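You operate a simulated robot arm through the tools that you are given. There is no shell and no other tool. Be economical: measure what you need, move in short steps, check, and stop when the job is done.

You are at the controls of a simulated two-armed robot. One attempt, no reset.

## Task
On the top of the sideboard, fold the striped cloth in half.

It is judged by the outcome, as a careful person would: the job done as asked, and still so three seconds after it is handed in. It fails if anything else is knocked over, pushed out of place, dropped, spilled or broken. Flat cloth is picked up by pressing the open fingertips on it (5 to 10 N) and closing them slowly along it; thin cloth reads only 2 to 8 mm in the jaws.

## Robot
Two 7-joint arms with two-finger parallel grippers on one trunk, on a base that drives. Base frame: it is fixed to the floor where the robot stands at the start and does not move with it; the origin is under the middle of the robot, x ahead of it, y to its left, z up. Units: m, degrees, N and s.
The left shoulder is at the start at [0.07, 0.163, 1.145], the right one opposite. Places, roughly: top of the sideboard [0.6, -0.3, 0.8]. Payload 3.43 kg a hand.
The tool frame of a hand sits at the grasp point between the pads (the TCP): z along the fingers, y along the line on which they close. The tips reach 0.034 m beyond it. Largest opening 0.128 m; finger width 0.024, thickness 0.012; the body of the gripper, 0.048 by 0.13 m, starts 0.096 m behind the TCP.
Orientation is that of the tool frame in the base frame, as [roll, pitch, yaw] about the fixed x, y, z axes, in that order (R = Rz(yaw) Ry(pitch) Rx(roll)). With the fingers straight down and closing along the base's y, the tool's x points along the base's -x, its y along +y and its z along -z.

## Interface
- The arms move only by the tool nudge_tool. It takes "left_moves", "right_moves" or both (then of equal length, played together; a hand with none holds still); each is a list of rows, each a list of 7 numbers: the shift along the tool's x, y, z in units of 400 mm (1.0 is 400 mm), then the turn, a rotation vector about the tool's x, y, z in units of 45 degrees (1.0 is 45 degrees), then the opening in per cent of the stroke, from 0 (shut) to 100 (fully open). In form: [[x, y, z, wx, wy, wz, fingers], ...]. A call has 1 to 8 rows; each row is the pose to reach, as a shift and turn from the pose commanded when the call began, along the tool's axes at that moment. A call with a number of a shift or a turn outside -1 to 1 is refused whole. Rows are played at 5 a second. More than 0.05 m and 8.6 degrees between two rows, or a gripper value outside its range, and nothing of the call is played. A pose out of reach is approached as far as the arm can. The call stops where the force on the tool passes 40 N (or 10 N more than at its start, if that is more) or the arm is blocked; 0.2 s more then pass. Each finger travels about 0.153 m/s and halts on what it meets, pressing with about 21 N; the grip force reading is that of the motor and also rises with nothing between the fingers. The clock runs only during rows and for 0.2 s after the last one: add rows that repeat a pose to give the fingers time. It gives the time, the measured TCP pose, the force on the tool (base axes), the opening and the grip force at its end, in the units of the frame above (readings bear some noise).
- Cameras (640 x 400 px; columns grow to the right, rows downward): "scene" is now at [0.1438, 0.0254, 1.3706]; the picture's right is [0.33, -0.94, -0.00], its down [-0.60, -0.21, -0.77] and it looks along [0.73, 0.26, -0.63] (base axes); focal length 256 px, centre (320, 200). "left" rides on the left gripper at [0.076, 0.011, -0.16] in its tool frame; the picture's right is [-0.15, 0.99, 0.00], its down [-0.88, -0.13, -0.46] and it looks along [-0.45, -0.07, 0.89] (tool axes); focal length 234 px, centre (320, 200). "right" rides on the right gripper at [0.076, -0.011, -0.16] in its tool frame; the picture's right is [0.15, 0.99, 0.00], its down [-0.88, 0.13, -0.46] and it looks along [-0.45, 0.07, 0.89] (tool axes); focal length 234 px, centre (320, 200). There is no depth. A picture from a camera that has moved, and an enlarged one, comes with that camera's place and axes in the base frame and with its lens. The place of the scene camera against the robot may be out by one fixed shift of up to 0.025 m in any direction.
- snapshot(camera): a new picture of that camera. The clock stands still meanwhile.
- lift_body(by): slides the trunk up (or, below 0, down) by that many m; the arms and the scene camera ride with it, the base frame stays. It gives what a move gives, with no picture.
- base_move(legs): drives the robot by 1 to 6 legs, each [ahead, left, turn to the left] in m, m and degrees, along the robot's own axes; the way and the turn of a leg run together, so that a leg with both is an arc; at most 1.5 m and 180 degrees a leg. The arms and the cameras ride along, it lands a little off, and it stops where it bumps. It gives what a move gives.
- head_to(pan, tilt): turns the head with the scene camera to pan (to the left, within 86 degrees either way) and tilt (down, from -29 to 69), counted from straight ahead of the robot. It gives what a move gives.
- zoom(camera, box): a new picture of the part [left, top, right, bottom] of that camera's present view, enlarged. The clock stands still meanwhile.
- job_done(): hands the job in; it is judged then, once.

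Work in short steps. Places have to be worked out from the pictures, the camera data and where the tool is seen: move nearer, look again, correct. Check each grasp and each placing, and mend what went wrong. You have 120 turns and 108 pictures in all, those below and enlarged ones among them. Open the grippers and draw the arms clear of the work before you hand the job in, unless the task says otherwise; then end with one line.

The tools are called after "Emit:" as a command line: name --argument value ..., lists and objects as JSON in quotes. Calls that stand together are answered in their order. nudge_tool: Moves the arms, as the interface text tells. Its arguments: {"type":"object","properties":{"left_moves":{"type":"array","items":{"type":"array","items":{"type":"number"}}},"right_moves":{"type":"array","items":{"type":"array","items":{"type":"number"}}}},"required":[]} The other tools are called the same way: lift_body (by) slides the trunk up or down; base_move (legs) drives the base; head_to (pan, tilt) turns the head that bears the scene camera; snapshot (camera) takes a picture; zoom (camera, box) takes an enlarged picture of a part of a camera's view; job_done () hands the job in.

At the start:

```text
time: 0.0
left_eef_pos: [0.5949, 0.2293, 1.0625]
left_ee_rot: [-180.0, 0.0, -179.9]
left_wrist_force: [0.0, 0.2, 0.3]
left_gripper_width: 0.1278
left_gripper_force: 0.1
right_eef_pos: [0.664, -0.292, 0.9754]
right_ee_rot: [-180.0, 0.1, -180.0]
right_wrist_force: [0.0, -0.3, -0.5]
right_gripper_width: 0.1279
right_gripper_force: 0.1
trunk travel left (down, up): [-0.625, 0.315]
robot x, y, heading: [0.0016, -0.0022, 0.1]
head pan, tilt: [19.5, 39.4]
```

scene: 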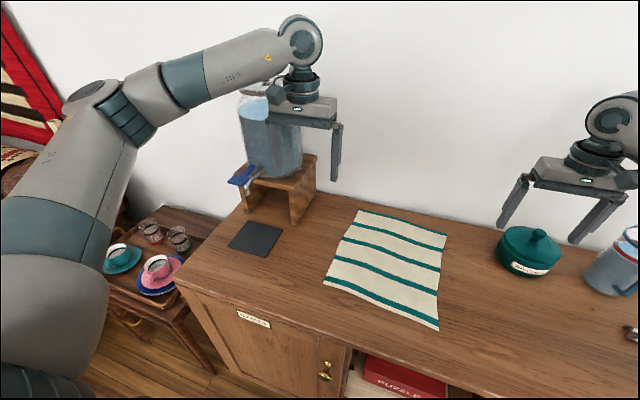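
right: 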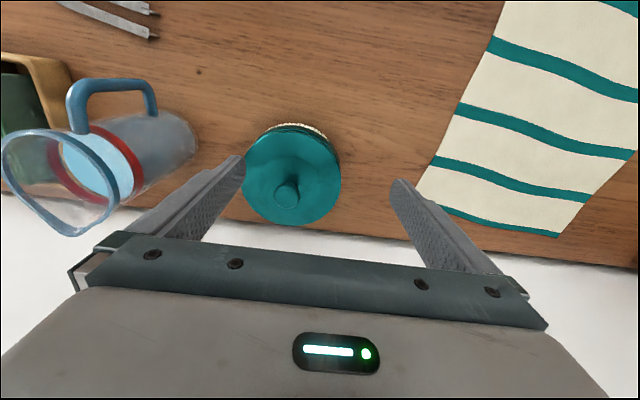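
left: 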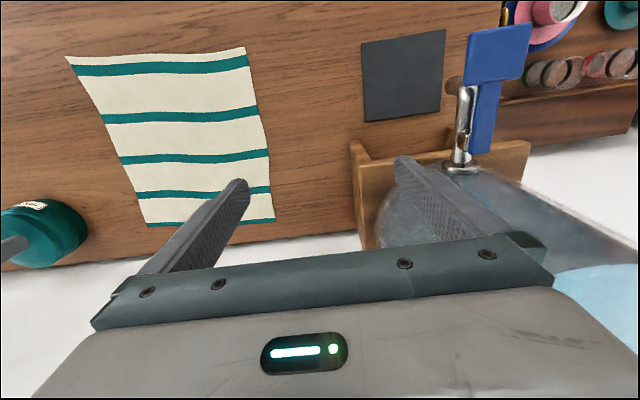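

The wrist camera puts the cloth corners at about near-left (0.453, 0.125), near-right (0.423, -0.17), far-left (0.788, 0.095) and far-right (0.758, -0.195). It is turned about -5.5°. I'll bring both hands above the near corners, partly closed and aligned with the near edge, then look again.

Emit:
nudge_tool --left_moves '[[0.055, -0.056, 0.05, 0, 0, 0.02, 80], [0.11, -0.112, 0.1, 0, 0, 0.04, 60], [0.166, -0.169, 0.15, 0, 0, 0.06, 40], [0.222, -0.225, 0.2, 0, 0, 0.08, 28], [0.277, -0.281, 0.25, 0, 0, 0.1, 28], [0.3325, -0.3375, 0.3, 0, 0, 0.122, 28]]' --right_moves '[[0.094, 0.063, 0, 0, 0, 0.02, 80], [0.189, 0.126, 0, 0, 0, 0.04, 60], [0.283, 0.189, 0, 0, 0, 0.06, 40], [0.377, 0.252, 0, 0, 0, 0.08, 28], [0.472, 0.315, 0, 0, 0, 0.1, 28], [0.566, 0.3775, 0.05, 0, 0, 0.122, 28]]'

Emit:
snapshot --camera "left"

Emit:
snapshot --camera "right"

Emit:
snapshot --camera "scene"

```text
time: 1.4
left_eef_pos: [0.4629, 0.0915, 0.9423]
left_ee_rot: [180.0, 0.0, 174.6]
left_wrist_force: [0.8, 0.9, -0.2]
left_gripper_width: 0.036
left_gripper_force: 0.1
right_eef_pos: [0.4365, -0.1436, 0.9567]
right_ee_rot: [180.0, 0.0, 174.4]
right_wrist_force: [0.5, -0.3, 0.0]
right_gripper_width: 0.0357
right_gripper_force: 0.2
trunk travel left (down, up): [-0.625, 0.315]
robot x, y, heading: [0.0011, -0.0002, 0.2]
head pan, tilt: [19.5, 39.4]
```

```text
104 pictures are left
camera left: at [0.3889, 0.1093, 1.1019], right [0.24, 0.97, 0.0], down [0.86, -0.21, 0.46], along [0.44, -0.11, -0.89], focal length 234 px, centre (320, 200)
```

left: 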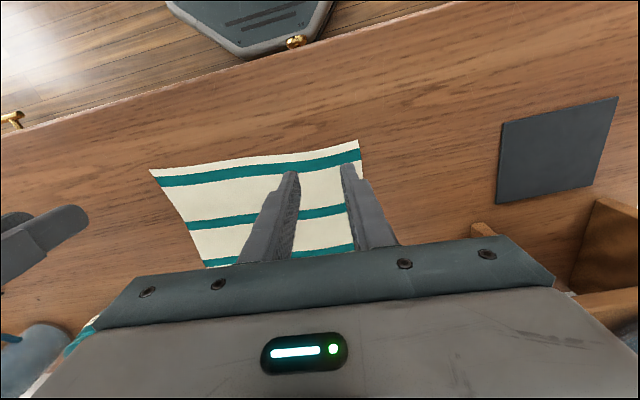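

```text
103 pictures are left
camera right: at [0.3598, -0.1486, 1.1183], right [-0.05, 1.0, 0.0], down [0.89, 0.04, 0.46], along [0.45, 0.02, -0.89], focal length 234 px, centre (320, 200)
```

right: 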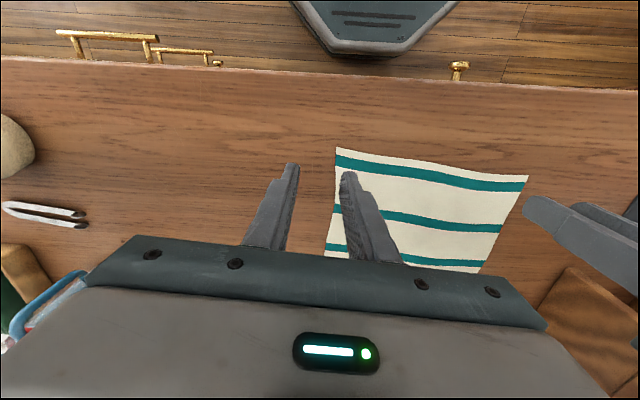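

```text
102 pictures are left
camera scene: at [0.144, 0.0252, 1.3707], right [0.33, -0.94, 0.0], down [-0.6, -0.21, -0.77], along [0.73, 0.26, -0.63], focal length 256 px, centre (320, 200)
```

scene: 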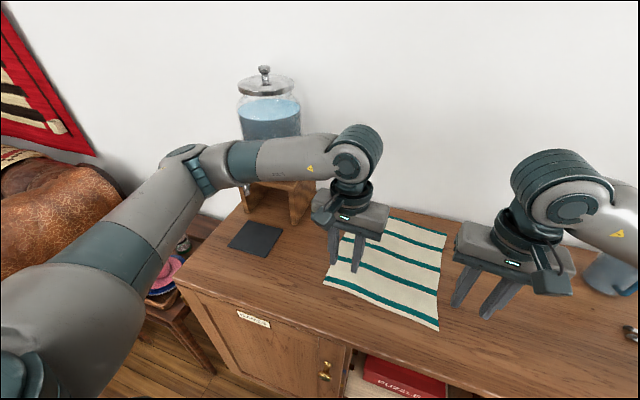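

Matching the two wrist views puts the surface nearer z≈0.82, with corners near-left (0.463, 0.139) and near-right (0.434, -0.124). I'll move to the corrected grasp points, with the tips about 3 cm above the cloth, and check.

Emit:
nudge_tool --left_moves '[[-0.006, 0.014, 0.03, 0, 0, 0, 28], [-0.012, 0.028, 0.06, 0, 0, 0, 28], [-0.019, 0.042, 0.1, 0, 0, 0, 28], [-0.019, 0.042, 0.13, 0, 0, 0, 28]]' --right_moves '[[-0.006, 0.042, 0.03, 0, 0, 0, 28], [-0.012, 0.084, 0.07, 0, 0, 0, 28], [-0.019, 0.125, 0.12, 0, 0, 0, 28], [-0.019, 0.125, 0.166, 0, 0, 0, 28]]'

Emit:
snapshot --camera "left"

Emit:
snapshot --camera "right"

Emit:
zoom --camera "scene" --box '[280, 180, 520, 340]'

```text
time: 2.4
left_eef_pos: [0.4699, 0.1089, 0.8899]
left_ee_rot: [-180.0, 0.0, 174.6]
left_wrist_force: [-0.5, -0.7, 0.2]
left_gripper_width: 0.0359
left_gripper_force: 0.1
right_eef_pos: [0.4497, -0.0916, 0.89]
right_ee_rot: [-179.9, 0.0, 174.5]
right_wrist_force: [-0.8, -0.2, 0.1]
right_gripper_width: 0.0359
right_gripper_force: 0.0
trunk travel left (down, up): [-0.625, 0.315]
robot x, y, heading: [-0.0006, 0.0006, 0.2]
head pan, tilt: [19.5, 39.4]
```

```text
101 pictures are left
camera left: at [0.3968, 0.1263, 1.049], right [0.24, 0.97, 0.0], down [0.86, -0.21, 0.46], along [0.44, -0.11, -0.89], focal length 234 px, centre (320, 200)
```

left: 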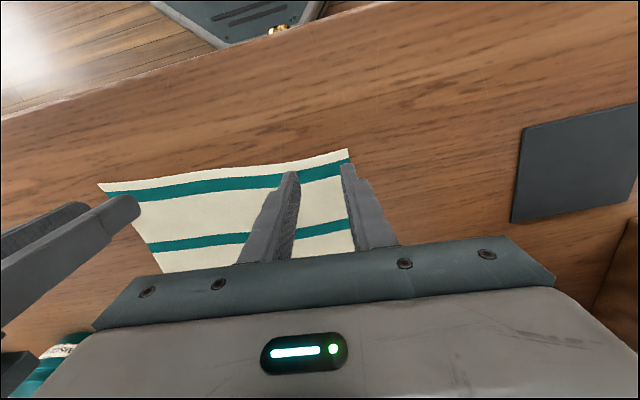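

```text
100 pictures are left
camera right: at [0.3743, -0.096, 1.05], right [-0.05, 1.0, 0.0], down [0.89, 0.05, 0.46], along [0.45, 0.02, -0.89], focal length 234 px, centre (320, 200)
```

right: 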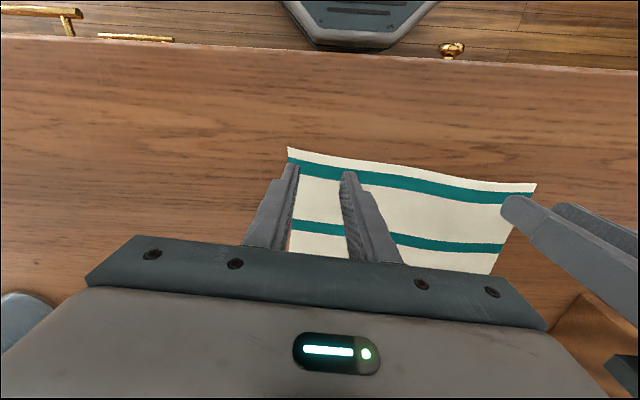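

```text
2.50 times, centred on (400, 260) of scene
camera zoom: at [0.1439, 0.0247, 1.3706], right [0.33, -0.94, 0.0], down [-0.6, -0.21, -0.77], along [0.73, 0.26, -0.63], focal length 640 px, centre (120, 50)
```

zoom: 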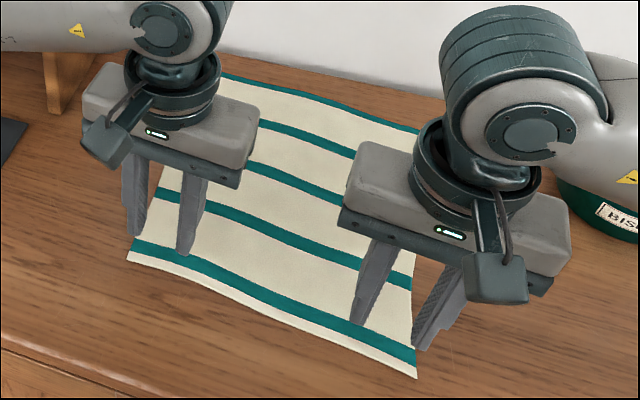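

Positions check out: each finger pair is about 1.1 cm inside the near edge. I'll lower close to contact.

Emit:
nudge_tool --left_moves '[[0, 0, 0.04, 0, 0, 0, 28], [0, 0, 0.07, 0, 0, 0, 28], [0, 0, 0.08, 0, 0, 0, 28]]' --right_moves '[[0, 0, 0.04, 0, 0, 0, 28], [0, 0, 0.07, 0, 0, 0, 28], [0, 0, 0.08, 0, 0, 0, 28]]'

```text
time: 3.2
left_eef_pos: [0.4698, 0.1096, 0.8595]
left_ee_rot: [179.9, 0.1, 174.6]
left_wrist_force: [-0.7, -0.3, -0.2]
left_gripper_width: 0.0358
left_gripper_force: 0.1
right_eef_pos: [0.4481, -0.0909, 0.8567]
right_ee_rot: [180.0, 0.0, 174.4]
right_wrist_force: [-0.5, -0.5, -0.9]
right_gripper_width: 0.0358
right_gripper_force: 0.1
trunk travel left (down, up): [-0.625, 0.315]
robot x, y, heading: [0.0016, -0.001, -0.0]
head pan, tilt: [19.5, 39.4]
```

No contact yet, so I'll go down in 2 mm steps.

Emit:
nudge_tool --left_moves '[[0, 0, 0.005, 0, 0, 0, 28], [0, 0, 0.01, 0, 0, 0, 28]]' --right_moves '[[0, 0, 0.005, 0, 0, 0, 28], [0, 0, 0.01, 0, 0, 0, 28]]'

```text
time: 3.8
left_eef_pos: [0.4701, 0.1099, 0.8566]
left_ee_rot: [180.0, 0.0, 174.6]
left_wrist_force: [-0.6, -0.2, -0.5]
left_gripper_width: 0.0359
left_gripper_force: 0.0
right_eef_pos: [0.449, -0.0924, 0.8554]
right_ee_rot: [180.0, 0.2, 174.5]
right_wrist_force: [0.2, -2.3, 23.7]
right_gripper_width: 0.0361
right_gripper_force: 0.1
trunk travel left (down, up): [-0.625, 0.315]
robot x, y, heading: [-0.0044, -0.0017, -0.1]
head pan, tilt: [19.5, 39.4]
```

The right hand is touching at 23.7 N, which is too hard, so I'll ease it up about 1.2 mm. The left hand goes down about 1.5 mm.

Emit:
nudge_tool --left_moves '[[0, 0, 0.0035, 0, 0, 0, 28], [0, 0, 0.0035, 0, 0, 0, 28]]' --right_moves '[[0, 0, -0.0028, 0, 0, 0, 28], [0, 0, -0.0028, 0, 0, 0, 28]]'

```text
time: 4.4
left_eef_pos: [0.4701, 0.1104, 0.8557]
left_ee_rot: [180.0, 0.1, 174.7]
left_wrist_force: [-1.6, -1.5, 14.8]
left_gripper_width: 0.0357
left_gripper_force: 0.0
right_eef_pos: [0.449, -0.0913, 0.8542]
right_ee_rot: [-180.0, 0.1, 174.4]
right_wrist_force: [4.8, 0.4, 19.2]
right_gripper_width: 0.0359
right_gripper_force: 0.1
trunk travel left (down, up): [-0.625, 0.315]
robot x, y, heading: [0.0034, -0.0012, -0.1]
head pan, tilt: [19.5, 39.4]
```

Left reads 14.8 N and right 19.2 N, so I'll ease both toward 8 N.

Emit:
nudge_tool --left_moves '[[0, 0, -0.0015, 0, 0, 0, 28], [0, 0, -0.0015, 0, 0, 0, 28]]' --right_moves '[[0, 0, -0.0045, 0, 0, 0, 28], [0, 0, -0.0045, 0, 0, 0, 28]]'

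```text
time: 5.0
left_eef_pos: [0.4703, 0.1094, 0.8554]
left_ee_rot: [180.0, 0.1, 174.7]
left_wrist_force: [-3.1, 2.2, 19.1]
left_gripper_width: 0.0358
left_gripper_force: 0.0
right_eef_pos: [0.4479, -0.091, 0.8554]
right_ee_rot: [180.0, 0.0, 174.5]
right_wrist_force: [0.0, 0.7, 2.0]
right_gripper_width: 0.0358
right_gripper_force: 0.2
trunk travel left (down, up): [-0.625, 0.315]
robot x, y, heading: [-0.003, 0.0002, 0.3]
head pan, tilt: [19.5, 39.4]
```

Left is a bit high and right a bit low, so I'll make one more small correction.

Emit:
nudge_tool --left_moves '[[0, 0, -0.003, 0, 0, 0, 28], [0, 0, -0.003, 0, 0, 0, 28], [0, 0, -0.003, 0, 0, 0, 28]]' --right_moves '[[0, 0, 0.0015, 0, 0, 0, 28], [0, 0, 0.0015, 0, 0, 0, 28], [0, 0, 0.0015, 0, 0, 0, 28]]'

```text
time: 5.8
left_eef_pos: [0.4708, 0.11, 0.8554]
left_ee_rot: [-180.0, 0.1, 174.7]
left_wrist_force: [-3.5, 1.6, 15.9]
left_gripper_width: 0.0356
left_gripper_force: 0.0
right_eef_pos: [0.4478, -0.0916, 0.8562]
right_ee_rot: [180.0, 0.2, 174.7]
right_wrist_force: [-0.2, -0.8, 0.2]
right_gripper_width: 0.0355
right_gripper_force: 0.0
trunk travel left (down, up): [-0.625, 0.315]
robot x, y, heading: [-0.003, -0.0003, 0.2]
head pan, tilt: [19.5, 39.4]
```

Still settling, so I'll adjust again.

Emit:
nudge_tool --left_moves '[[0, 0, -0.003, 0, 0, 0, 28], [0, 0, -0.003, 0, 0, 0, 28], [0, 0, -0.003, 0, 0, 0, 28]]' --right_moves '[[0, 0, 0.003, 0, 0, 0, 28], [0, 0, 0.003, 0, 0, 0, 28], [0, 0, 0.003, 0, 0, 0, 28]]'

```text
time: 6.6
left_eef_pos: [0.4703, 0.1092, 0.8582]
left_ee_rot: [179.9, 0.1, 174.5]
left_wrist_force: [0.5, -0.4, 0.3]
left_gripper_width: 0.0358
left_gripper_force: 0.0
right_eef_pos: [0.4479, -0.0923, 0.856]
right_ee_rot: [179.9, 0.1, 174.6]
right_wrist_force: [-2.2, -1.7, 14.9]
right_gripper_width: 0.0362
right_gripper_force: 0.4
trunk travel left (down, up): [-0.625, 0.315]
robot x, y, heading: [0.0025, -0.0007, -0.4]
head pan, tilt: [19.5, 39.4]
```

Splitting the difference on both hands.

Emit:
nudge_tool --left_moves '[[0, 0, 0.002, 0, 0, 0, 28], [0, 0, 0.002, 0, 0, 0, 28], [0, 0, 0.002, 0, 0, 0, 28]]' --right_moves '[[0, 0, -0.001, 0, 0, 0, 28], [0, 0, -0.001, 0, 0, 0, 28], [0, 0, -0.001, 0, 0, 0, 28]]'

```text
time: 7.4
left_eef_pos: [0.47, 0.1103, 0.8575]
left_ee_rot: [-180.0, 0.1, 174.5]
left_wrist_force: [-0.1, -0.5, 0.0]
left_gripper_width: 0.0359
left_gripper_force: 0.2
right_eef_pos: [0.4494, -0.0908, 0.8555]
right_ee_rot: [-180.0, 0.1, 174.5]
right_wrist_force: [-4.5, -2.2, 19.1]
right_gripper_width: 0.0358
right_gripper_force: 0.4
trunk travel left (down, up): [-0.625, 0.315]
robot x, y, heading: [-0.0046, -0.0042, 0.2]
head pan, tilt: [19.5, 39.4]
```

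Another small step: left down 0.6 mm and right up 0.6 mm.

Emit:
nudge_tool --left_moves '[[0, 0, 0.0018, 0, 0, 0, 28], [0, 0, 0.0018, 0, 0, 0, 28]]' --right_moves '[[0, 0, -0.0018, 0, 0, 0, 28], [0, 0, -0.0018, 0, 0, 0, 28]]'

```text
time: 8.0
left_eef_pos: [0.4701, 0.1095, 0.8568]
left_ee_rot: [-179.9, 0.1, 174.6]
left_wrist_force: [0.4, -0.2, 0.3]
left_gripper_width: 0.0359
left_gripper_force: 0.0
right_eef_pos: [0.45, -0.0914, 0.8563]
right_ee_rot: [-180.0, -0.1, 174.5]
right_wrist_force: [-2.5, -1.5, 13.1]
right_gripper_width: 0.0358
right_gripper_force: 0.3
trunk travel left (down, up): [-0.625, 0.315]
robot x, y, heading: [-0.0004, 0.0014, 0.2]
head pan, tilt: [19.5, 39.4]
```

Right is at 13 N, so I'll ease it slightly and close it slowly. The left goes down a touch.

Emit:
nudge_tool --left_moves '[[0, 0, 0.0015, 0, 0, 0, 28], [0, 0, 0.0015, 0, 0, 0, 28], [0, 0, 0.0015, 0, 0, 0, 28], [0, 0, 0.0015, 0, 0, 0, 28], [0, 0, 0.0015, 0, 0, 0, 28], [0, 0, 0.0015, 0, 0, 0, 28], [0, 0, 0.0015, 0, 0, 0, 28], [0, 0, 0.0015, 0, 0, 0, 28]]' --right_moves '[[0, 0, -0.0009, 0, 0, 0, 28], [0, 0, -0.0009, 0, 0, 0, 24], [0, 0, -0.0009, 0, 0, 0, 20], [0, 0, -0.0009, 0, 0, 0, 16], [0, 0, -0.0009, 0, 0, 0, 12], [0, 0, -0.0009, 0, 0, 0, 8], [0, 0, -0.0009, 0, 0, 0, 4], [0, 0, -0.0009, 0, 0, 0, 0]]'

```text
time: 9.8
left_eef_pos: [0.469, 0.1091, 0.8541]
left_ee_rot: [180.0, 0.2, 174.6]
left_wrist_force: [2.4, -2.7, 24.7]
left_gripper_width: 0.0361
left_gripper_force: 0.2
right_eef_pos: [0.448, -0.0904, 0.8558]
right_ee_rot: [179.9, 0.1, 174.5]
right_wrist_force: [-0.3, 5.0, 0.6]
right_gripper_width: 0.0021
right_gripper_force: 20.7
trunk travel left (down, up): [-0.625, 0.315]
robot x, y, heading: [-0.0022, 0.002, 0.2]
head pan, tilt: [19.5, 39.4]
```

Right closed at 2.1 mm with a grip force, so I'll check whether it holds cloth. I'm also easing the left hand.

Emit:
nudge_tool --left_moves '[[0, 0, -0.0022, 0, 0, 0, 28], [0, 0, -0.0022, 0, 0, 0, 28]]'

Emit:
zoom --camera "right" --box '[220, 120, 420, 245]'

Emit:
zoom --camera "scene" --box '[280, 180, 520, 340]'

```text
time: 10.4
left_eef_pos: [0.4698, 0.1098, 0.8552]
left_ee_rot: [-180.0, -0.1, 174.5]
left_wrist_force: [3.0, -5.9, 15.9]
left_gripper_width: 0.0358
left_gripper_force: 0.0
right_eef_pos: [0.4484, -0.0912, 0.8556]
right_ee_rot: [179.9, 0.2, 174.6]
right_wrist_force: [0.4, 6.7, 0.5]
right_gripper_width: 0.0023
right_gripper_force: 20.7
trunk travel left (down, up): [-0.625, 0.315]
robot x, y, heading: [-0.0, -0.001, -0.1]
head pan, tilt: [19.5, 39.4]
```

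```text
3.20 times, centred on (320, 182) of right
camera zoom: at [0.3712, -0.0953, 1.0166], right [-0.05, 1.0, 0.0], down [0.89, 0.05, 0.46], along [0.46, 0.02, -0.89], focal length 749 px, centre (320, 256)
```

zoom: 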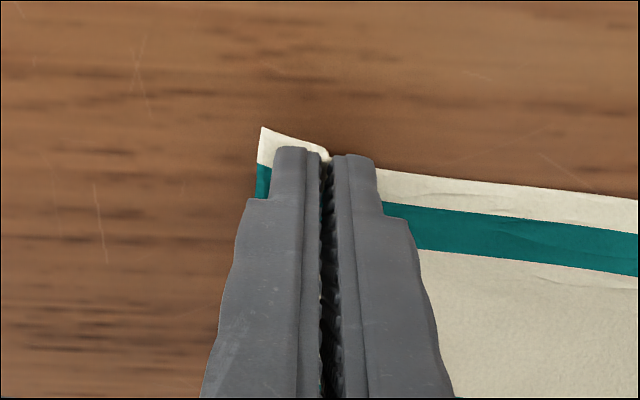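

```text
2.50 times, centred on (400, 260) of scene
camera zoom: at [0.142, 0.0251, 1.3707], right [0.33, -0.94, 0.0], down [-0.6, -0.21, -0.77], along [0.73, 0.26, -0.63], focal length 640 px, centre (120, 50)
```

zoom: 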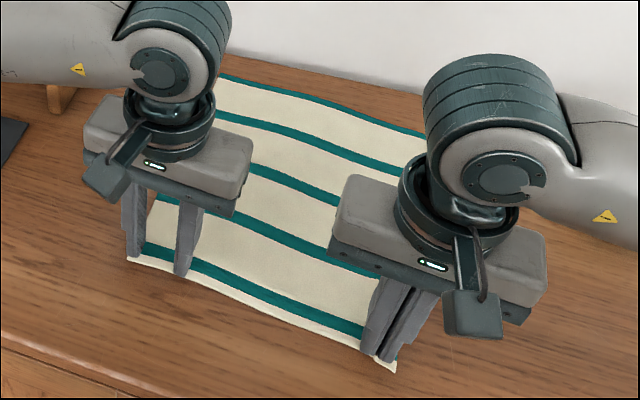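

The right hand has pinched the cloth just inside the corner. Now I'll ease the left slightly and close it slowly.

Emit:
nudge_tool --left_moves '[[0, 0, -0.001, 0, 0, 0, 28], [0, 0, -0.001, 0, 0, 0, 24], [0, 0, -0.001, 0, 0, 0, 20], [0, 0, -0.001, 0, 0, 0, 16], [0, 0, -0.001, 0, 0, 0, 12], [0, 0, -0.001, 0, 0, 0, 8], [0, 0, -0.001, 0, 0, 0, 4], [0, 0, -0.001, 0, 0, 0, 0]]'

Emit:
zoom --camera "left" --box '[220, 120, 420, 245]'

```text
time: 12.2
left_eef_pos: [0.4694, 0.1091, 0.8569]
left_ee_rot: [-180.0, 0.1, 174.5]
left_wrist_force: [0.1, 0.3, -0.5]
left_gripper_width: 0.0
left_gripper_force: 21.7
right_eef_pos: [0.4495, -0.0915, 0.8568]
right_ee_rot: [-179.9, 0.0, 174.5]
right_wrist_force: [-0.4, -0.8, 4.0]
right_gripper_width: 0.0022
right_gripper_force: 20.5
trunk travel left (down, up): [-0.625, 0.315]
robot x, y, heading: [0.0005, 0.0003, -0.2]
head pan, tilt: [19.5, 39.4]
```

```text
3.20 times, centred on (320, 182) of left
camera zoom: at [0.3959, 0.1272, 1.0153], right [0.24, 0.97, 0.0], down [0.86, -0.21, 0.46], along [0.44, -0.11, -0.89], focal length 749 px, centre (320, 256)
```

zoom: 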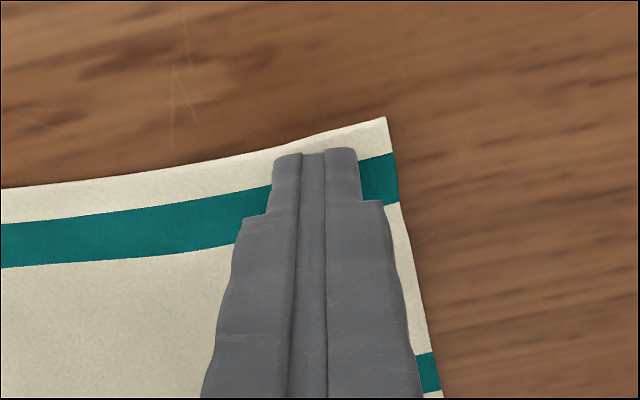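

The left missed: width 0.0, and it lost contact while closing. I'll reopen it and press again.

Emit:
nudge_tool --left_moves '[[0, 0, -0.004, 0, 0, 0, 10], [0, 0, -0.004, 0, 0, 0, 28], [0, 0, 0.0, 0, 0, 0, 28], [0, 0, 0.003, 0, 0, 0, 28], [0, 0, 0.003, 0, 0, 0, 28], [0, 0, 0.003, 0, 0, 0, 28]]'

```text
time: 13.6
left_eef_pos: [0.4716, 0.1096, 0.8558]
left_ee_rot: [180.0, 0.1, 174.5]
left_wrist_force: [-0.9, 1.4, 9.4]
left_gripper_width: 0.0359
left_gripper_force: 0.0
right_eef_pos: [0.4481, -0.0907, 0.8557]
right_ee_rot: [-180.0, 0.1, 174.4]
right_wrist_force: [-0.1, 0.4, 1.4]
right_gripper_width: 0.002
right_gripper_force: 21.0
trunk travel left (down, up): [-0.625, 0.315]
robot x, y, heading: [-0.0012, 0.0015, 0.1]
head pan, tilt: [19.5, 39.4]
```

Pressing at 9.4 N, so I'll close slowly and hold the pressure with a slight downward bias.

Emit:
nudge_tool --left_moves '[[0, 0, 0.0005, 0, 0, 0, 24], [0, 0, 0.0005, 0, 0, 0, 20], [0, 0, 0.0005, 0, 0, 0, 16], [0, 0, 0.0005, 0, 0, 0, 12], [0, 0, 0.0005, 0, 0, 0, 8], [0, 0, 0.0005, 0, 0, 0, 4], [0, 0, 0.0005, 0, 0, 0, 0], [0, 0, 0.0005, 0, 0, 0, 0]]'

Emit:
zoom --camera "left" --box '[220, 120, 420, 245]'

```text
time: 15.4
left_eef_pos: [0.4702, 0.1078, 0.8543]
left_ee_rot: [179.9, 0.2, 174.4]
left_wrist_force: [1.2, -7.8, 28.2]
left_gripper_width: 0.0028
left_gripper_force: 21.0
right_eef_pos: [0.4492, -0.0914, 0.8558]
right_ee_rot: [179.9, 0.1, 174.5]
right_wrist_force: [0.7, 4.7, 0.7]
right_gripper_width: 0.0022
right_gripper_force: 21.1
trunk travel left (down, up): [-0.625, 0.315]
robot x, y, heading: [0.0011, -0.0032, 0.1]
head pan, tilt: [19.5, 39.4]
```

```text
3.20 times, centred on (320, 182) of left
camera zoom: at [0.3965, 0.1264, 1.014], right [0.24, 0.97, 0.0], down [0.86, -0.21, 0.46], along [0.44, -0.11, -0.89], focal length 749 px, centre (320, 256)
```

zoom: 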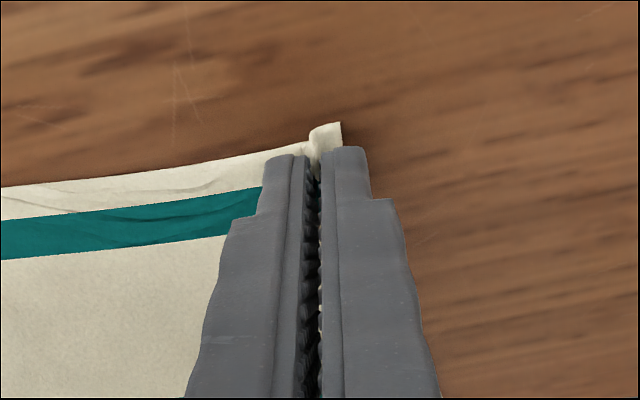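

Both corners are held: left 2.8 mm, right 2.2 mm. I'll start the fold arc (radius about 0.138 m) up to 45° and check the grips.

Emit:
nudge_tool --left_moves '[[-0.003, 0, -0.045, 0, 0, 0, 0], [-0.012, 0, -0.089, 0, 0, 0, 0], [-0.026, 0, -0.132, 0, 0, 0, 0], [-0.046, 0, -0.172, 0, 0, 0, 0], [-0.071, 0, -0.21, 0, 0, 0, 0], [-0.101, 0, -0.244, 0, 0, 0, 0]]' --right_moves '[[-0.003, 0, -0.045, 0, 0, 0, 0], [-0.012, 0, -0.089, 0, 0, 0, 0], [-0.026, 0, -0.132, 0, 0, 0, 0], [-0.046, 0, -0.172, 0, 0, 0, 0], [-0.071, 0, -0.21, 0, 0, 0, 0], [-0.101, 0, -0.244, 0, 0, 0, 0]]'

Emit:
snapshot --camera "scene"

Emit:
snapshot --camera "right"

```text
time: 16.8
left_eef_pos: [0.5128, 0.1054, 0.9523]
left_ee_rot: [-179.9, 0.0, 174.6]
left_wrist_force: [-0.2, -4.5, 0.4]
left_gripper_width: 0.002
left_gripper_force: 20.8
right_eef_pos: [0.4894, -0.0955, 0.9547]
right_ee_rot: [-180.0, 0.0, 174.5]
right_wrist_force: [-0.1, 3.2, -0.4]
right_gripper_width: 0.002
right_gripper_force: 21.2
trunk travel left (down, up): [-0.625, 0.315]
robot x, y, heading: [-0.0019, -0.0018, -0.2]
head pan, tilt: [19.5, 39.4]
```

```text
94 pictures are left
camera scene: at [0.144, 0.0256, 1.3705], right [0.33, -0.94, 0.0], down [-0.6, -0.21, -0.77], along [0.73, 0.26, -0.63], focal length 256 px, centre (320, 200)
```

scene: 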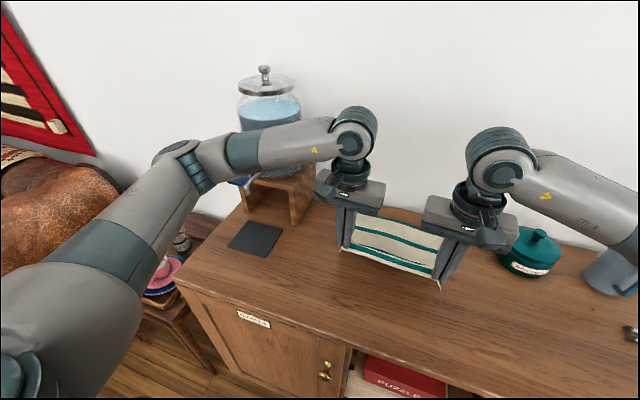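

```text
93 pictures are left
camera right: at [0.4118, -0.099, 1.1158], right [-0.05, 1.0, 0.0], down [0.89, 0.05, 0.46], along [0.45, 0.02, -0.89], focal length 234 px, centre (320, 200)
```

right: 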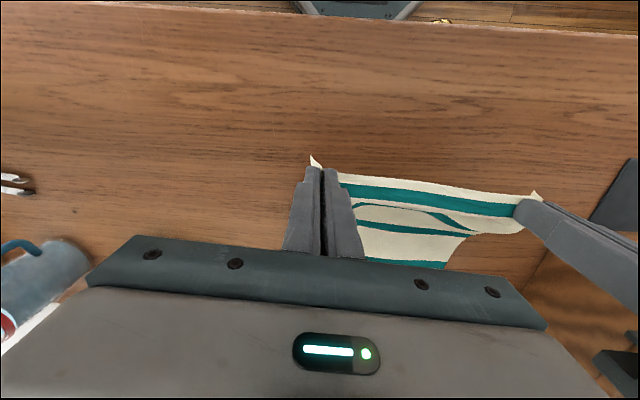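

Both grips hold and the cloth hangs between the hands. I'll continue the arc to about 125°, bringing the hands slightly together to ease the sideways tension.

Emit:
nudge_tool --left_moves '[[-0.046, -0.004, -0.039, 0, 0, 0, 0], [-0.098, -0.006, -0.069, 0, 0, 0, 0], [-0.155, -0.006, -0.089, 0, 0, 0, 0], [-0.214, -0.006, -0.1, 0, 0, 0, 0], [-0.274, -0.006, -0.1, 0, 0, 0, 0], [-0.333, -0.006, -0.089, 0, 0, 0, 0], [-0.39, -0.006, -0.069, 0, 0, 0, 0], [-0.442, -0.006, -0.039, 0, 0, 0, 0]]' --right_moves '[[-0.046, 0.004, -0.039, 0, 0, 0, 0], [-0.098, 0.006, -0.069, 0, 0, 0, 0], [-0.155, 0.006, -0.089, 0, 0, 0, 0], [-0.214, 0.006, -0.1, 0, 0, 0, 0], [-0.274, 0.006, -0.1, 0, 0, 0, 0], [-0.333, 0.006, -0.089, 0, 0, 0, 0], [-0.39, 0.006, -0.069, 0, 0, 0, 0], [-0.442, 0.006, -0.039, 0, 0, 0, 0]]'

Emit:
snapshot --camera "scene"

Emit:
snapshot --camera "right"

Emit:
snapshot --camera "left"

```text
time: 18.6
left_eef_pos: [0.6904, 0.0864, 0.9662]
left_ee_rot: [-179.9, -0.2, 174.5]
left_wrist_force: [0.1, -1.3, 0.2]
left_gripper_width: 0.0024
left_gripper_force: 20.9
right_eef_pos: [0.6672, -0.1109, 0.9672]
right_ee_rot: [180.0, -0.1, 174.6]
right_wrist_force: [0.1, 0.3, -0.3]
right_gripper_width: 0.0023
right_gripper_force: 21.2
trunk travel left (down, up): [-0.625, 0.315]
robot x, y, heading: [-0.0014, 0.0012, -0.1]
head pan, tilt: [19.5, 39.4]
```

```text
92 pictures are left
camera scene: at [0.1452, 0.0252, 1.3704], right [0.33, -0.94, 0.0], down [-0.6, -0.21, -0.77], along [0.73, 0.26, -0.64], focal length 256 px, centre (320, 200)
```

scene: 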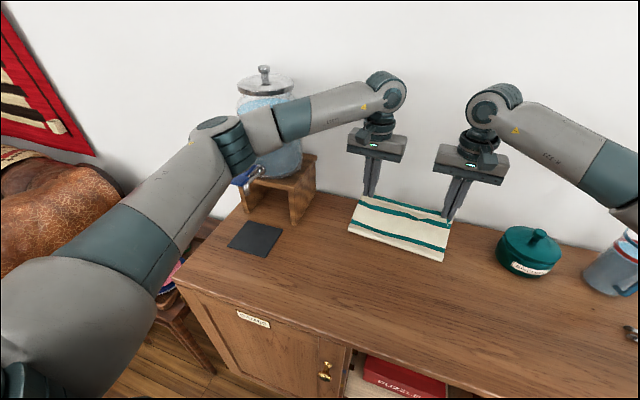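

```text
91 pictures are left
camera right: at [0.5904, -0.1148, 1.1278], right [-0.05, 1.0, 0.0], down [0.89, 0.05, 0.45], along [0.45, 0.02, -0.89], focal length 234 px, centre (320, 200)
```

right: 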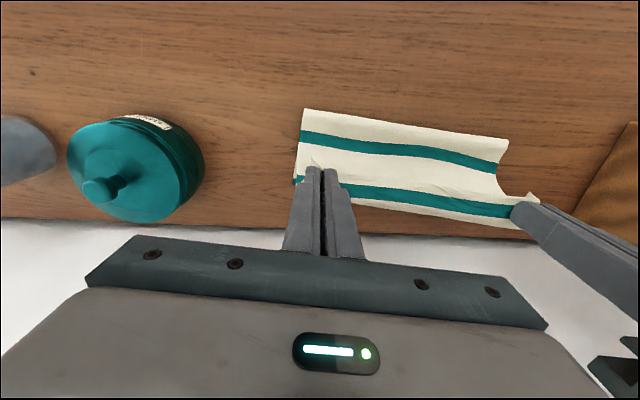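

```text
90 pictures are left
camera left: at [0.6174, 0.1044, 1.125], right [0.24, 0.97, 0.0], down [0.86, -0.21, 0.45], along [0.44, -0.11, -0.89], focal length 234 px, centre (320, 200)
```

left: 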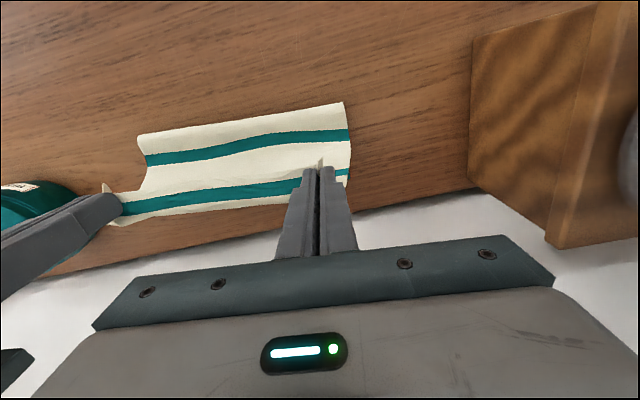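

The fold is forming. I'll zoom in to see whether the bottom layer's far edge stayed in place.

Emit:
zoom --camera "scene" --box '[320, 160, 480, 270]'

Emit:
zoom --camera "right" --box '[260, 90, 560, 260]'

Emit:
zoom --camera "left" --box '[90, 80, 390, 260]'

```text
3.64 times, centred on (400, 215) of scene
camera zoom: at [0.1452, 0.0252, 1.3704], right [0.33, -0.94, 0.0], down [-0.6, -0.21, -0.77], along [0.73, 0.26, -0.64], focal length 931 px, centre (29, 146)
```

zoom: 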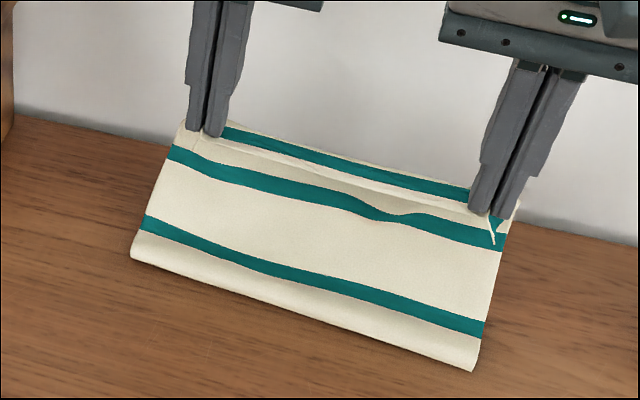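

```text
2.13 times, centred on (410, 175) of right
camera zoom: at [0.5904, -0.1148, 1.1278], right [-0.05, 1.0, 0.0], down [0.89, 0.05, 0.45], along [0.45, 0.02, -0.89], focal length 500 px, centre (128, 253)
```

zoom: 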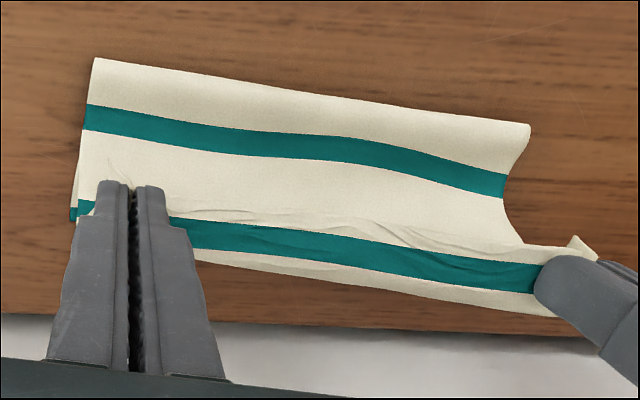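

```text
2.13 times, centred on (240, 170) of left
camera zoom: at [0.6174, 0.1044, 1.125], right [0.24, 0.97, 0.0], down [0.86, -0.21, 0.45], along [0.44, -0.11, -0.89], focal length 500 px, centre (491, 264)
```

zoom: 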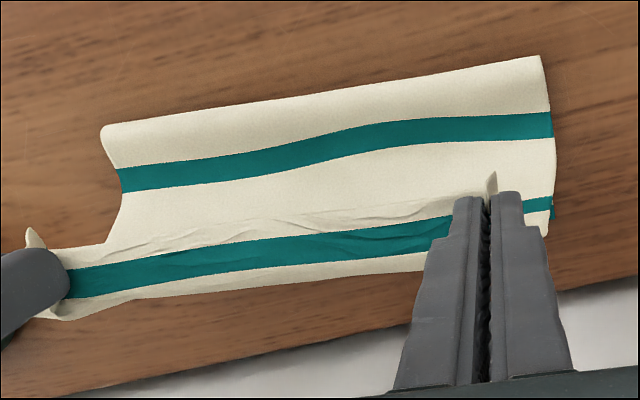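

The stripes show the bottom layer hasn't slid, but the bend now sits about 3.5 cm past the middle. I'll bring the hands back and lower, so the bottom layer rolls out to the true midline, and then pull forward low.

Emit:
nudge_tool --left_moves '[[0.045, 0, 0.03, 0, 0, 0, 0], [0.09, 0, 0.06, 0, 0, 0, 0], [0.135, 0, 0.1, 0, 0, 0, 0], [0.175, 0, 0.14, 0, 0, 0, 0], [0.2, 0, 0.17, 0, 0, 0, 0]]' --right_moves '[[0.045, 0, 0.03, 0, 0, 0, 0], [0.09, 0, 0.06, 0, 0, 0, 0], [0.135, 0, 0.1, 0, 0, 0, 0], [0.175, 0, 0.14, 0, 0, 0, 0], [0.2, 0, 0.17, 0, 0, 0, 0]]'

Emit:
zoom --camera "scene" --box '[300, 160, 500, 285]'

Emit:
snapshot --camera "left"

```text
time: 19.8
left_eef_pos: [0.6097, 0.0962, 0.8996]
left_ee_rot: [179.9, 0.1, 174.6]
left_wrist_force: [0.3, -0.7, -0.2]
left_gripper_width: 0.0022
left_gripper_force: 20.7
right_eef_pos: [0.5862, -0.1019, 0.901]
right_ee_rot: [-180.0, -0.1, 174.4]
right_wrist_force: [-0.4, 0.0, -0.7]
right_gripper_width: 0.0026
right_gripper_force: 20.7
trunk travel left (down, up): [-0.625, 0.315]
robot x, y, heading: [-0.0004, -0.0031, -0.2]
head pan, tilt: [19.5, 39.4]
```

```text
3.20 times, centred on (400, 222) of scene
camera zoom: at [0.1438, 0.0253, 1.3706], right [0.33, -0.94, 0.0], down [-0.6, -0.21, -0.77], along [0.73, 0.26, -0.63], focal length 819 px, centre (64, 128)
```

zoom: 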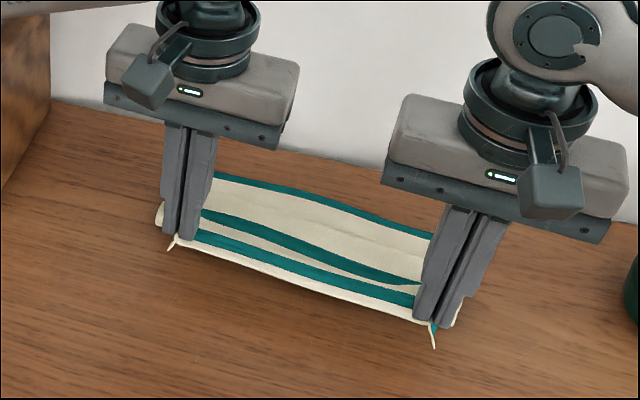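

```text
85 pictures are left
camera left: at [0.5354, 0.113, 1.0584], right [0.24, 0.97, 0.0], down [0.86, -0.21, 0.46], along [0.44, -0.11, -0.89], focal length 234 px, centre (320, 200)
```

left: 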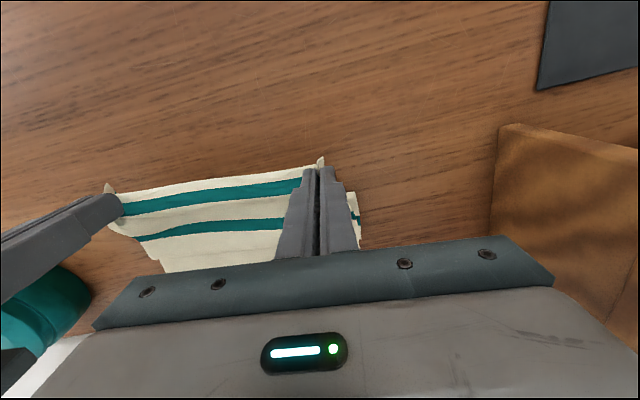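

The far edge has stayed put and the loop has rolled back under the hands. Now I'll pull forward low toward the far edge, in steps.

Emit:
nudge_tool --left_moves '[[-0.05, 0, -0.01, 0, 0, 0, 0], [-0.1, 0, -0.01, 0, 0, 0, 0], [-0.15, 0, -0.01, 0, 0, 0, 0], [-0.2, 0, 0, 0, 0, 0, 0], [-0.25, 0, 0.01, 0, 0, 0, 0], [-0.3, 0, 0.02, 0, 0, 0, 0], [-0.3, 0, 0.02, 0, 0, 0, 0]]' --right_moves '[[-0.05, 0, -0.01, 0, 0, 0, 0], [-0.1, 0, -0.01, 0, 0, 0, 0], [-0.15, 0, -0.01, 0, 0, 0, 0], [-0.2, 0, 0, 0, 0, 0, 0], [-0.25, 0, 0.01, 0, 0, 0, 0], [-0.3, 0, 0.02, 0, 0, 0, 0], [-0.3, 0, 0.02, 0, 0, 0, 0]]'

Emit:
zoom --camera "scene" --box '[300, 160, 500, 285]'

Emit:
snapshot --camera "left"

Emit:
snapshot --camera "right"

```text
time: 21.4
left_eef_pos: [0.7275, 0.0826, 0.8909]
left_ee_rot: [-180.0, 0.0, 174.7]
left_wrist_force: [0.5, -0.3, 0.2]
left_gripper_width: 0.0025
left_gripper_force: 20.7
right_eef_pos: [0.7042, -0.1118, 0.8936]
right_ee_rot: [179.9, 0.0, 174.4]
right_wrist_force: [-0.6, 0.5, 0.4]
right_gripper_width: 0.0023
right_gripper_force: 21.0
trunk travel left (down, up): [-0.625, 0.315]
robot x, y, heading: [0.0005, 0.0035, -0.1]
head pan, tilt: [19.5, 39.4]
```

```text
3.20 times, centred on (400, 222) of scene
camera zoom: at [0.1432, 0.0256, 1.3707], right [0.33, -0.94, 0.0], down [-0.6, -0.21, -0.77], along [0.73, 0.26, -0.63], focal length 819 px, centre (64, 128)
```

zoom: 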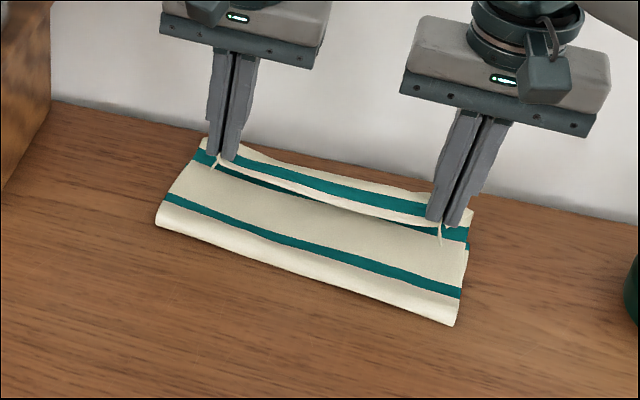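

```text
83 pictures are left
camera left: at [0.6535, 0.1004, 1.0508], right [0.24, 0.97, 0.0], down [0.86, -0.21, 0.46], along [0.44, -0.11, -0.89], focal length 234 px, centre (320, 200)
```

left: 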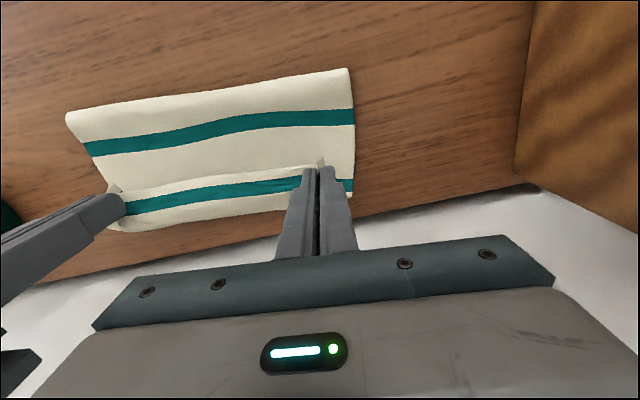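

```text
82 pictures are left
camera right: at [0.6278, -0.1161, 1.0535], right [-0.05, 1.0, 0.0], down [0.89, 0.05, 0.46], along [0.46, 0.02, -0.89], focal length 234 px, centre (320, 200)
```

right: 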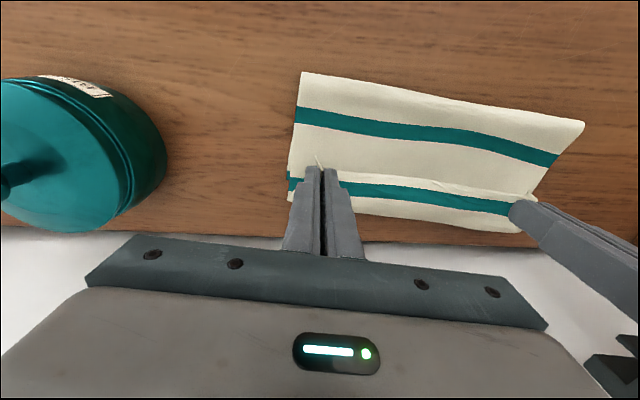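

The bend is still about 3.5 cm too far forward, with slack rolled up near the fingers. I'll go back and up so the cloth hangs nearly vertical above the midline, which should lay the bottom half down properly. Then I'll look again.

Emit:
nudge_tool --left_moves '[[0.03, 0, -0.06, 0, 0, 0, 0], [0.08, 0, -0.12, 0, 0, 0, 0], [0.13, 0, -0.17, 0, 0, 0, 0], [0.19, 0, -0.21, 0, 0, 0, 0], [0.25, 0, -0.24, 0, 0, 0, 0], [0.32, 0, -0.26, 0, 0, 0, 0], [0.35, 0, -0.26, 0, 0, 0, 0]]' --right_moves '[[0.03, 0, -0.06, 0, 0, 0, 0], [0.08, 0, -0.12, 0, 0, 0, 0], [0.13, 0, -0.17, 0, 0, 0, 0], [0.19, 0, -0.21, 0, 0, 0, 0], [0.25, 0, -0.24, 0, 0, 0, 0], [0.32, 0, -0.26, 0, 0, 0, 0], [0.35, 0, -0.26, 0, 0, 0, 0]]'

Emit:
zoom --camera "scene" --box '[300, 120, 500, 270]'

Emit:
snapshot --camera "left"

```text
time: 23.0
left_eef_pos: [0.5874, 0.0977, 0.9953]
left_ee_rot: [180.0, 0.0, 174.5]
left_wrist_force: [0.3, 0.2, -0.7]
left_gripper_width: 0.0022
left_gripper_force: 21.0
right_eef_pos: [0.5674, -0.0996, 0.9968]
right_ee_rot: [179.9, 0.0, 174.4]
right_wrist_force: [-0.1, 0.7, 0.3]
right_gripper_width: 0.0019
right_gripper_force: 21.1
trunk travel left (down, up): [-0.625, 0.315]
robot x, y, heading: [-0.0003, 0.0011, -0.0]
head pan, tilt: [19.5, 39.4]
```

```text
2.67 times, centred on (400, 195) of scene
camera zoom: at [0.1439, 0.0253, 1.3706], right [0.33, -0.94, 0.0], down [-0.6, -0.21, -0.77], along [0.73, 0.26, -0.63], focal length 682 px, centre (107, 213)
```

zoom: 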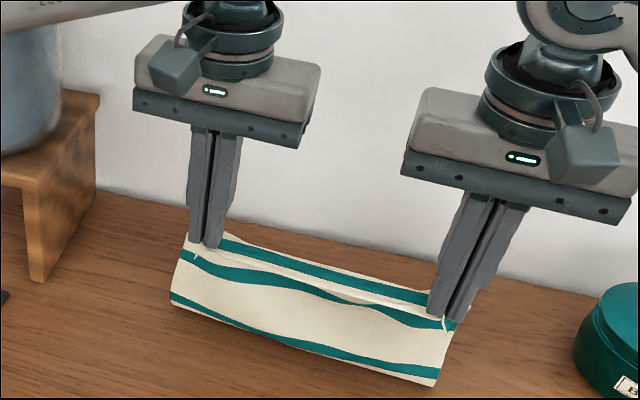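

```text
80 pictures are left
camera left: at [0.5141, 0.1151, 1.1541], right [0.24, 0.97, 0.0], down [0.86, -0.21, 0.46], along [0.44, -0.11, -0.89], focal length 234 px, centre (320, 200)
```

left: 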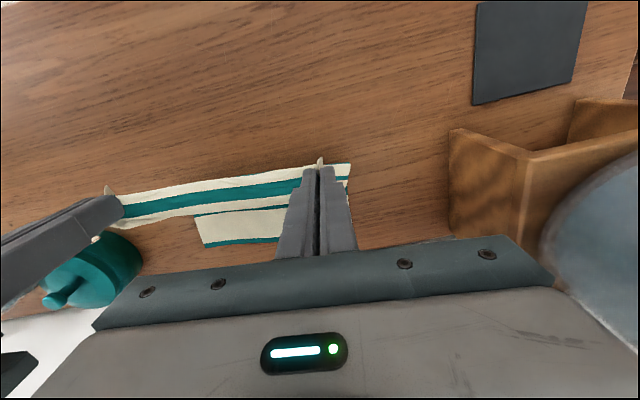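

Holding the near edge this way makes the cloth roll under the fingers. The bottom layer is undisturbed, so I'll lay the cloth back flat. Then I'll fold the far edge toward the robot, where the wrists can tilt freely and the cloth leaves the fingers naturally.

Emit:
nudge_tool --left_moves '[[0.05, 0.0, 0.01, 0, 0, 0, 0], [0.1, 0.002, 0.05, 0, 0, 0, 0], [0.15, 0.004, 0.1, 0, 0, 0, 0], [0.2, 0.006, 0.15, 0, 0, 0, 0], [0.25, 0.008, 0.21, 0, 0, 0, 0], [0.28, 0.01, 0.27, 0, 0, 0, 0], [0.3, 0.01, 0.325, 0, 0, 0, 0], [0.31, 0.012, 0.335, 0, 0, 0, 0]]' --right_moves '[[0.05, 0.0, 0.01, 0, 0, 0, 0], [0.1, -0.002, 0.05, 0, 0, 0, 0], [0.15, -0.004, 0.1, 0, 0, 0, 0], [0.2, -0.006, 0.15, 0, 0, 0, 0], [0.25, -0.008, 0.21, 0, 0, 0, 0], [0.28, -0.01, 0.27, 0, 0, 0, 0], [0.3, -0.01, 0.325, 0, 0, 0, 0], [0.31, -0.012, 0.335, 0, 0, 0, 0]]'

Emit:
snapshot --camera "scene"

```text
time: 24.8
left_eef_pos: [0.4629, 0.1113, 0.8615]
left_ee_rot: [-179.9, 0.0, 174.5]
left_wrist_force: [-0.6, -9.1, 0.5]
left_gripper_width: 0.0025
left_gripper_force: 20.9
right_eef_pos: [0.4421, -0.0926, 0.8637]
right_ee_rot: [179.9, 0.0, 174.5]
right_wrist_force: [1.1, 8.8, -0.7]
right_gripper_width: 0.0023
right_gripper_force: 20.9
trunk travel left (down, up): [-0.625, 0.315]
robot x, y, heading: [0.0019, 0.0012, -0.1]
head pan, tilt: [19.5, 39.4]
```

```text
79 pictures are left
camera scene: at [0.1436, 0.0254, 1.3706], right [0.33, -0.94, 0.0], down [-0.6, -0.21, -0.77], along [0.73, 0.26, -0.63], focal length 256 px, centre (320, 200)
```

scene: 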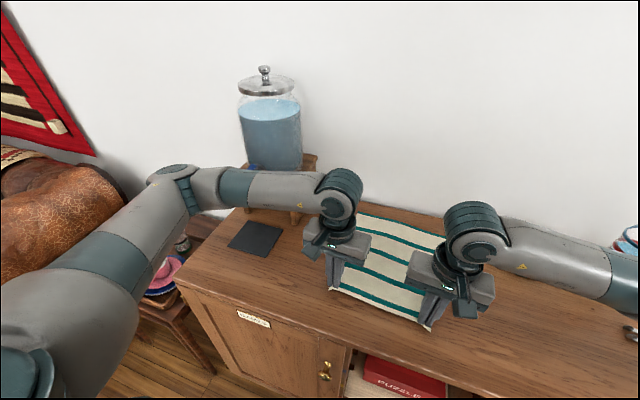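

The cloth is flat again, so I'll open and lift clear.

Emit:
nudge_tool --left_moves '[[0, 0, 0, 0, 0, 0, 20], [0, 0, 0, 0, 0, 0, 32], [0, 0, -0.05, 0, 0, 0, 32], [0, 0, -0.15, 0, 0, 0, 28], [0, 0, -0.25, 0, 0, 0, 28]]' --right_moves '[[0, 0, 0, 0, 0, 0, 20], [0, 0, 0, 0, 0, 0, 32], [0, 0, -0.05, 0, 0, 0, 32], [0, 0, -0.15, 0, 0, 0, 28], [0, 0, -0.25, 0, 0, 0, 28]]'

Emit:
snapshot --camera "left"

Emit:
snapshot --camera "right"

Emit:
zoom --camera "scene" --box '[280, 180, 520, 340]'

```text
time: 26.0
left_eef_pos: [0.4637, 0.1135, 0.9584]
left_ee_rot: [-180.0, 0.0, 174.5]
left_wrist_force: [1.0, 0.3, -0.7]
left_gripper_width: 0.0356
left_gripper_force: 0.0
right_eef_pos: [0.4419, -0.0957, 0.9626]
right_ee_rot: [-180.0, 0.0, 174.5]
right_wrist_force: [-0.8, -0.3, 0.2]
right_gripper_width: 0.0359
right_gripper_force: 0.0
trunk travel left (down, up): [-0.625, 0.315]
robot x, y, heading: [-0.001, -0.0036, 0.1]
head pan, tilt: [19.5, 39.4]
```

```text
78 pictures are left
camera left: at [0.3897, 0.1313, 1.1178], right [0.24, 0.97, 0.0], down [0.86, -0.21, 0.46], along [0.44, -0.11, -0.89], focal length 234 px, centre (320, 200)
```

left: 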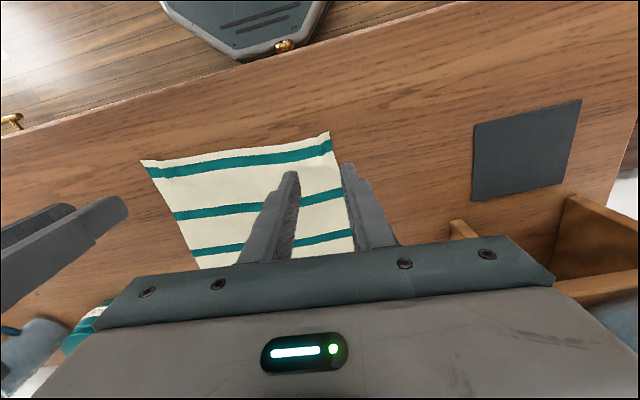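

```text
77 pictures are left
camera right: at [0.3645, -0.0997, 1.1224], right [-0.05, 1.0, 0.0], down [0.89, 0.05, 0.46], along [0.46, 0.02, -0.89], focal length 234 px, centre (320, 200)
```

right: 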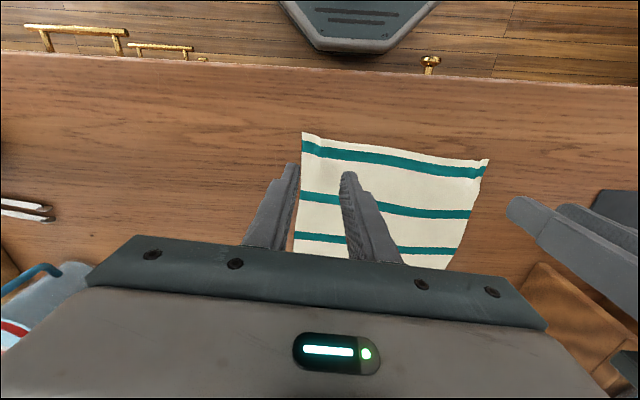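

```text
2.50 times, centred on (400, 260) of scene
camera zoom: at [0.1429, 0.0255, 1.3705], right [0.33, -0.94, 0.0], down [-0.6, -0.21, -0.77], along [0.73, 0.26, -0.63], focal length 640 px, centre (120, 50)
```

zoom: 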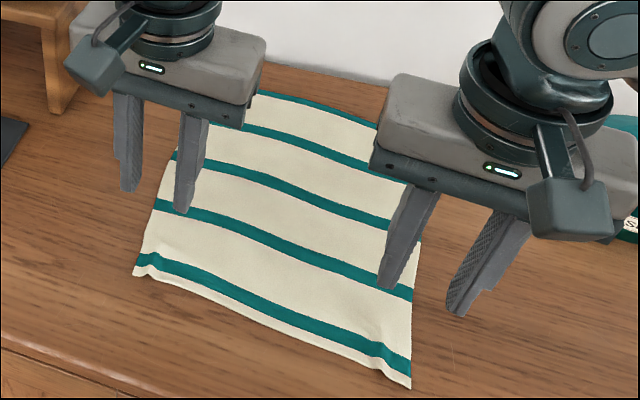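

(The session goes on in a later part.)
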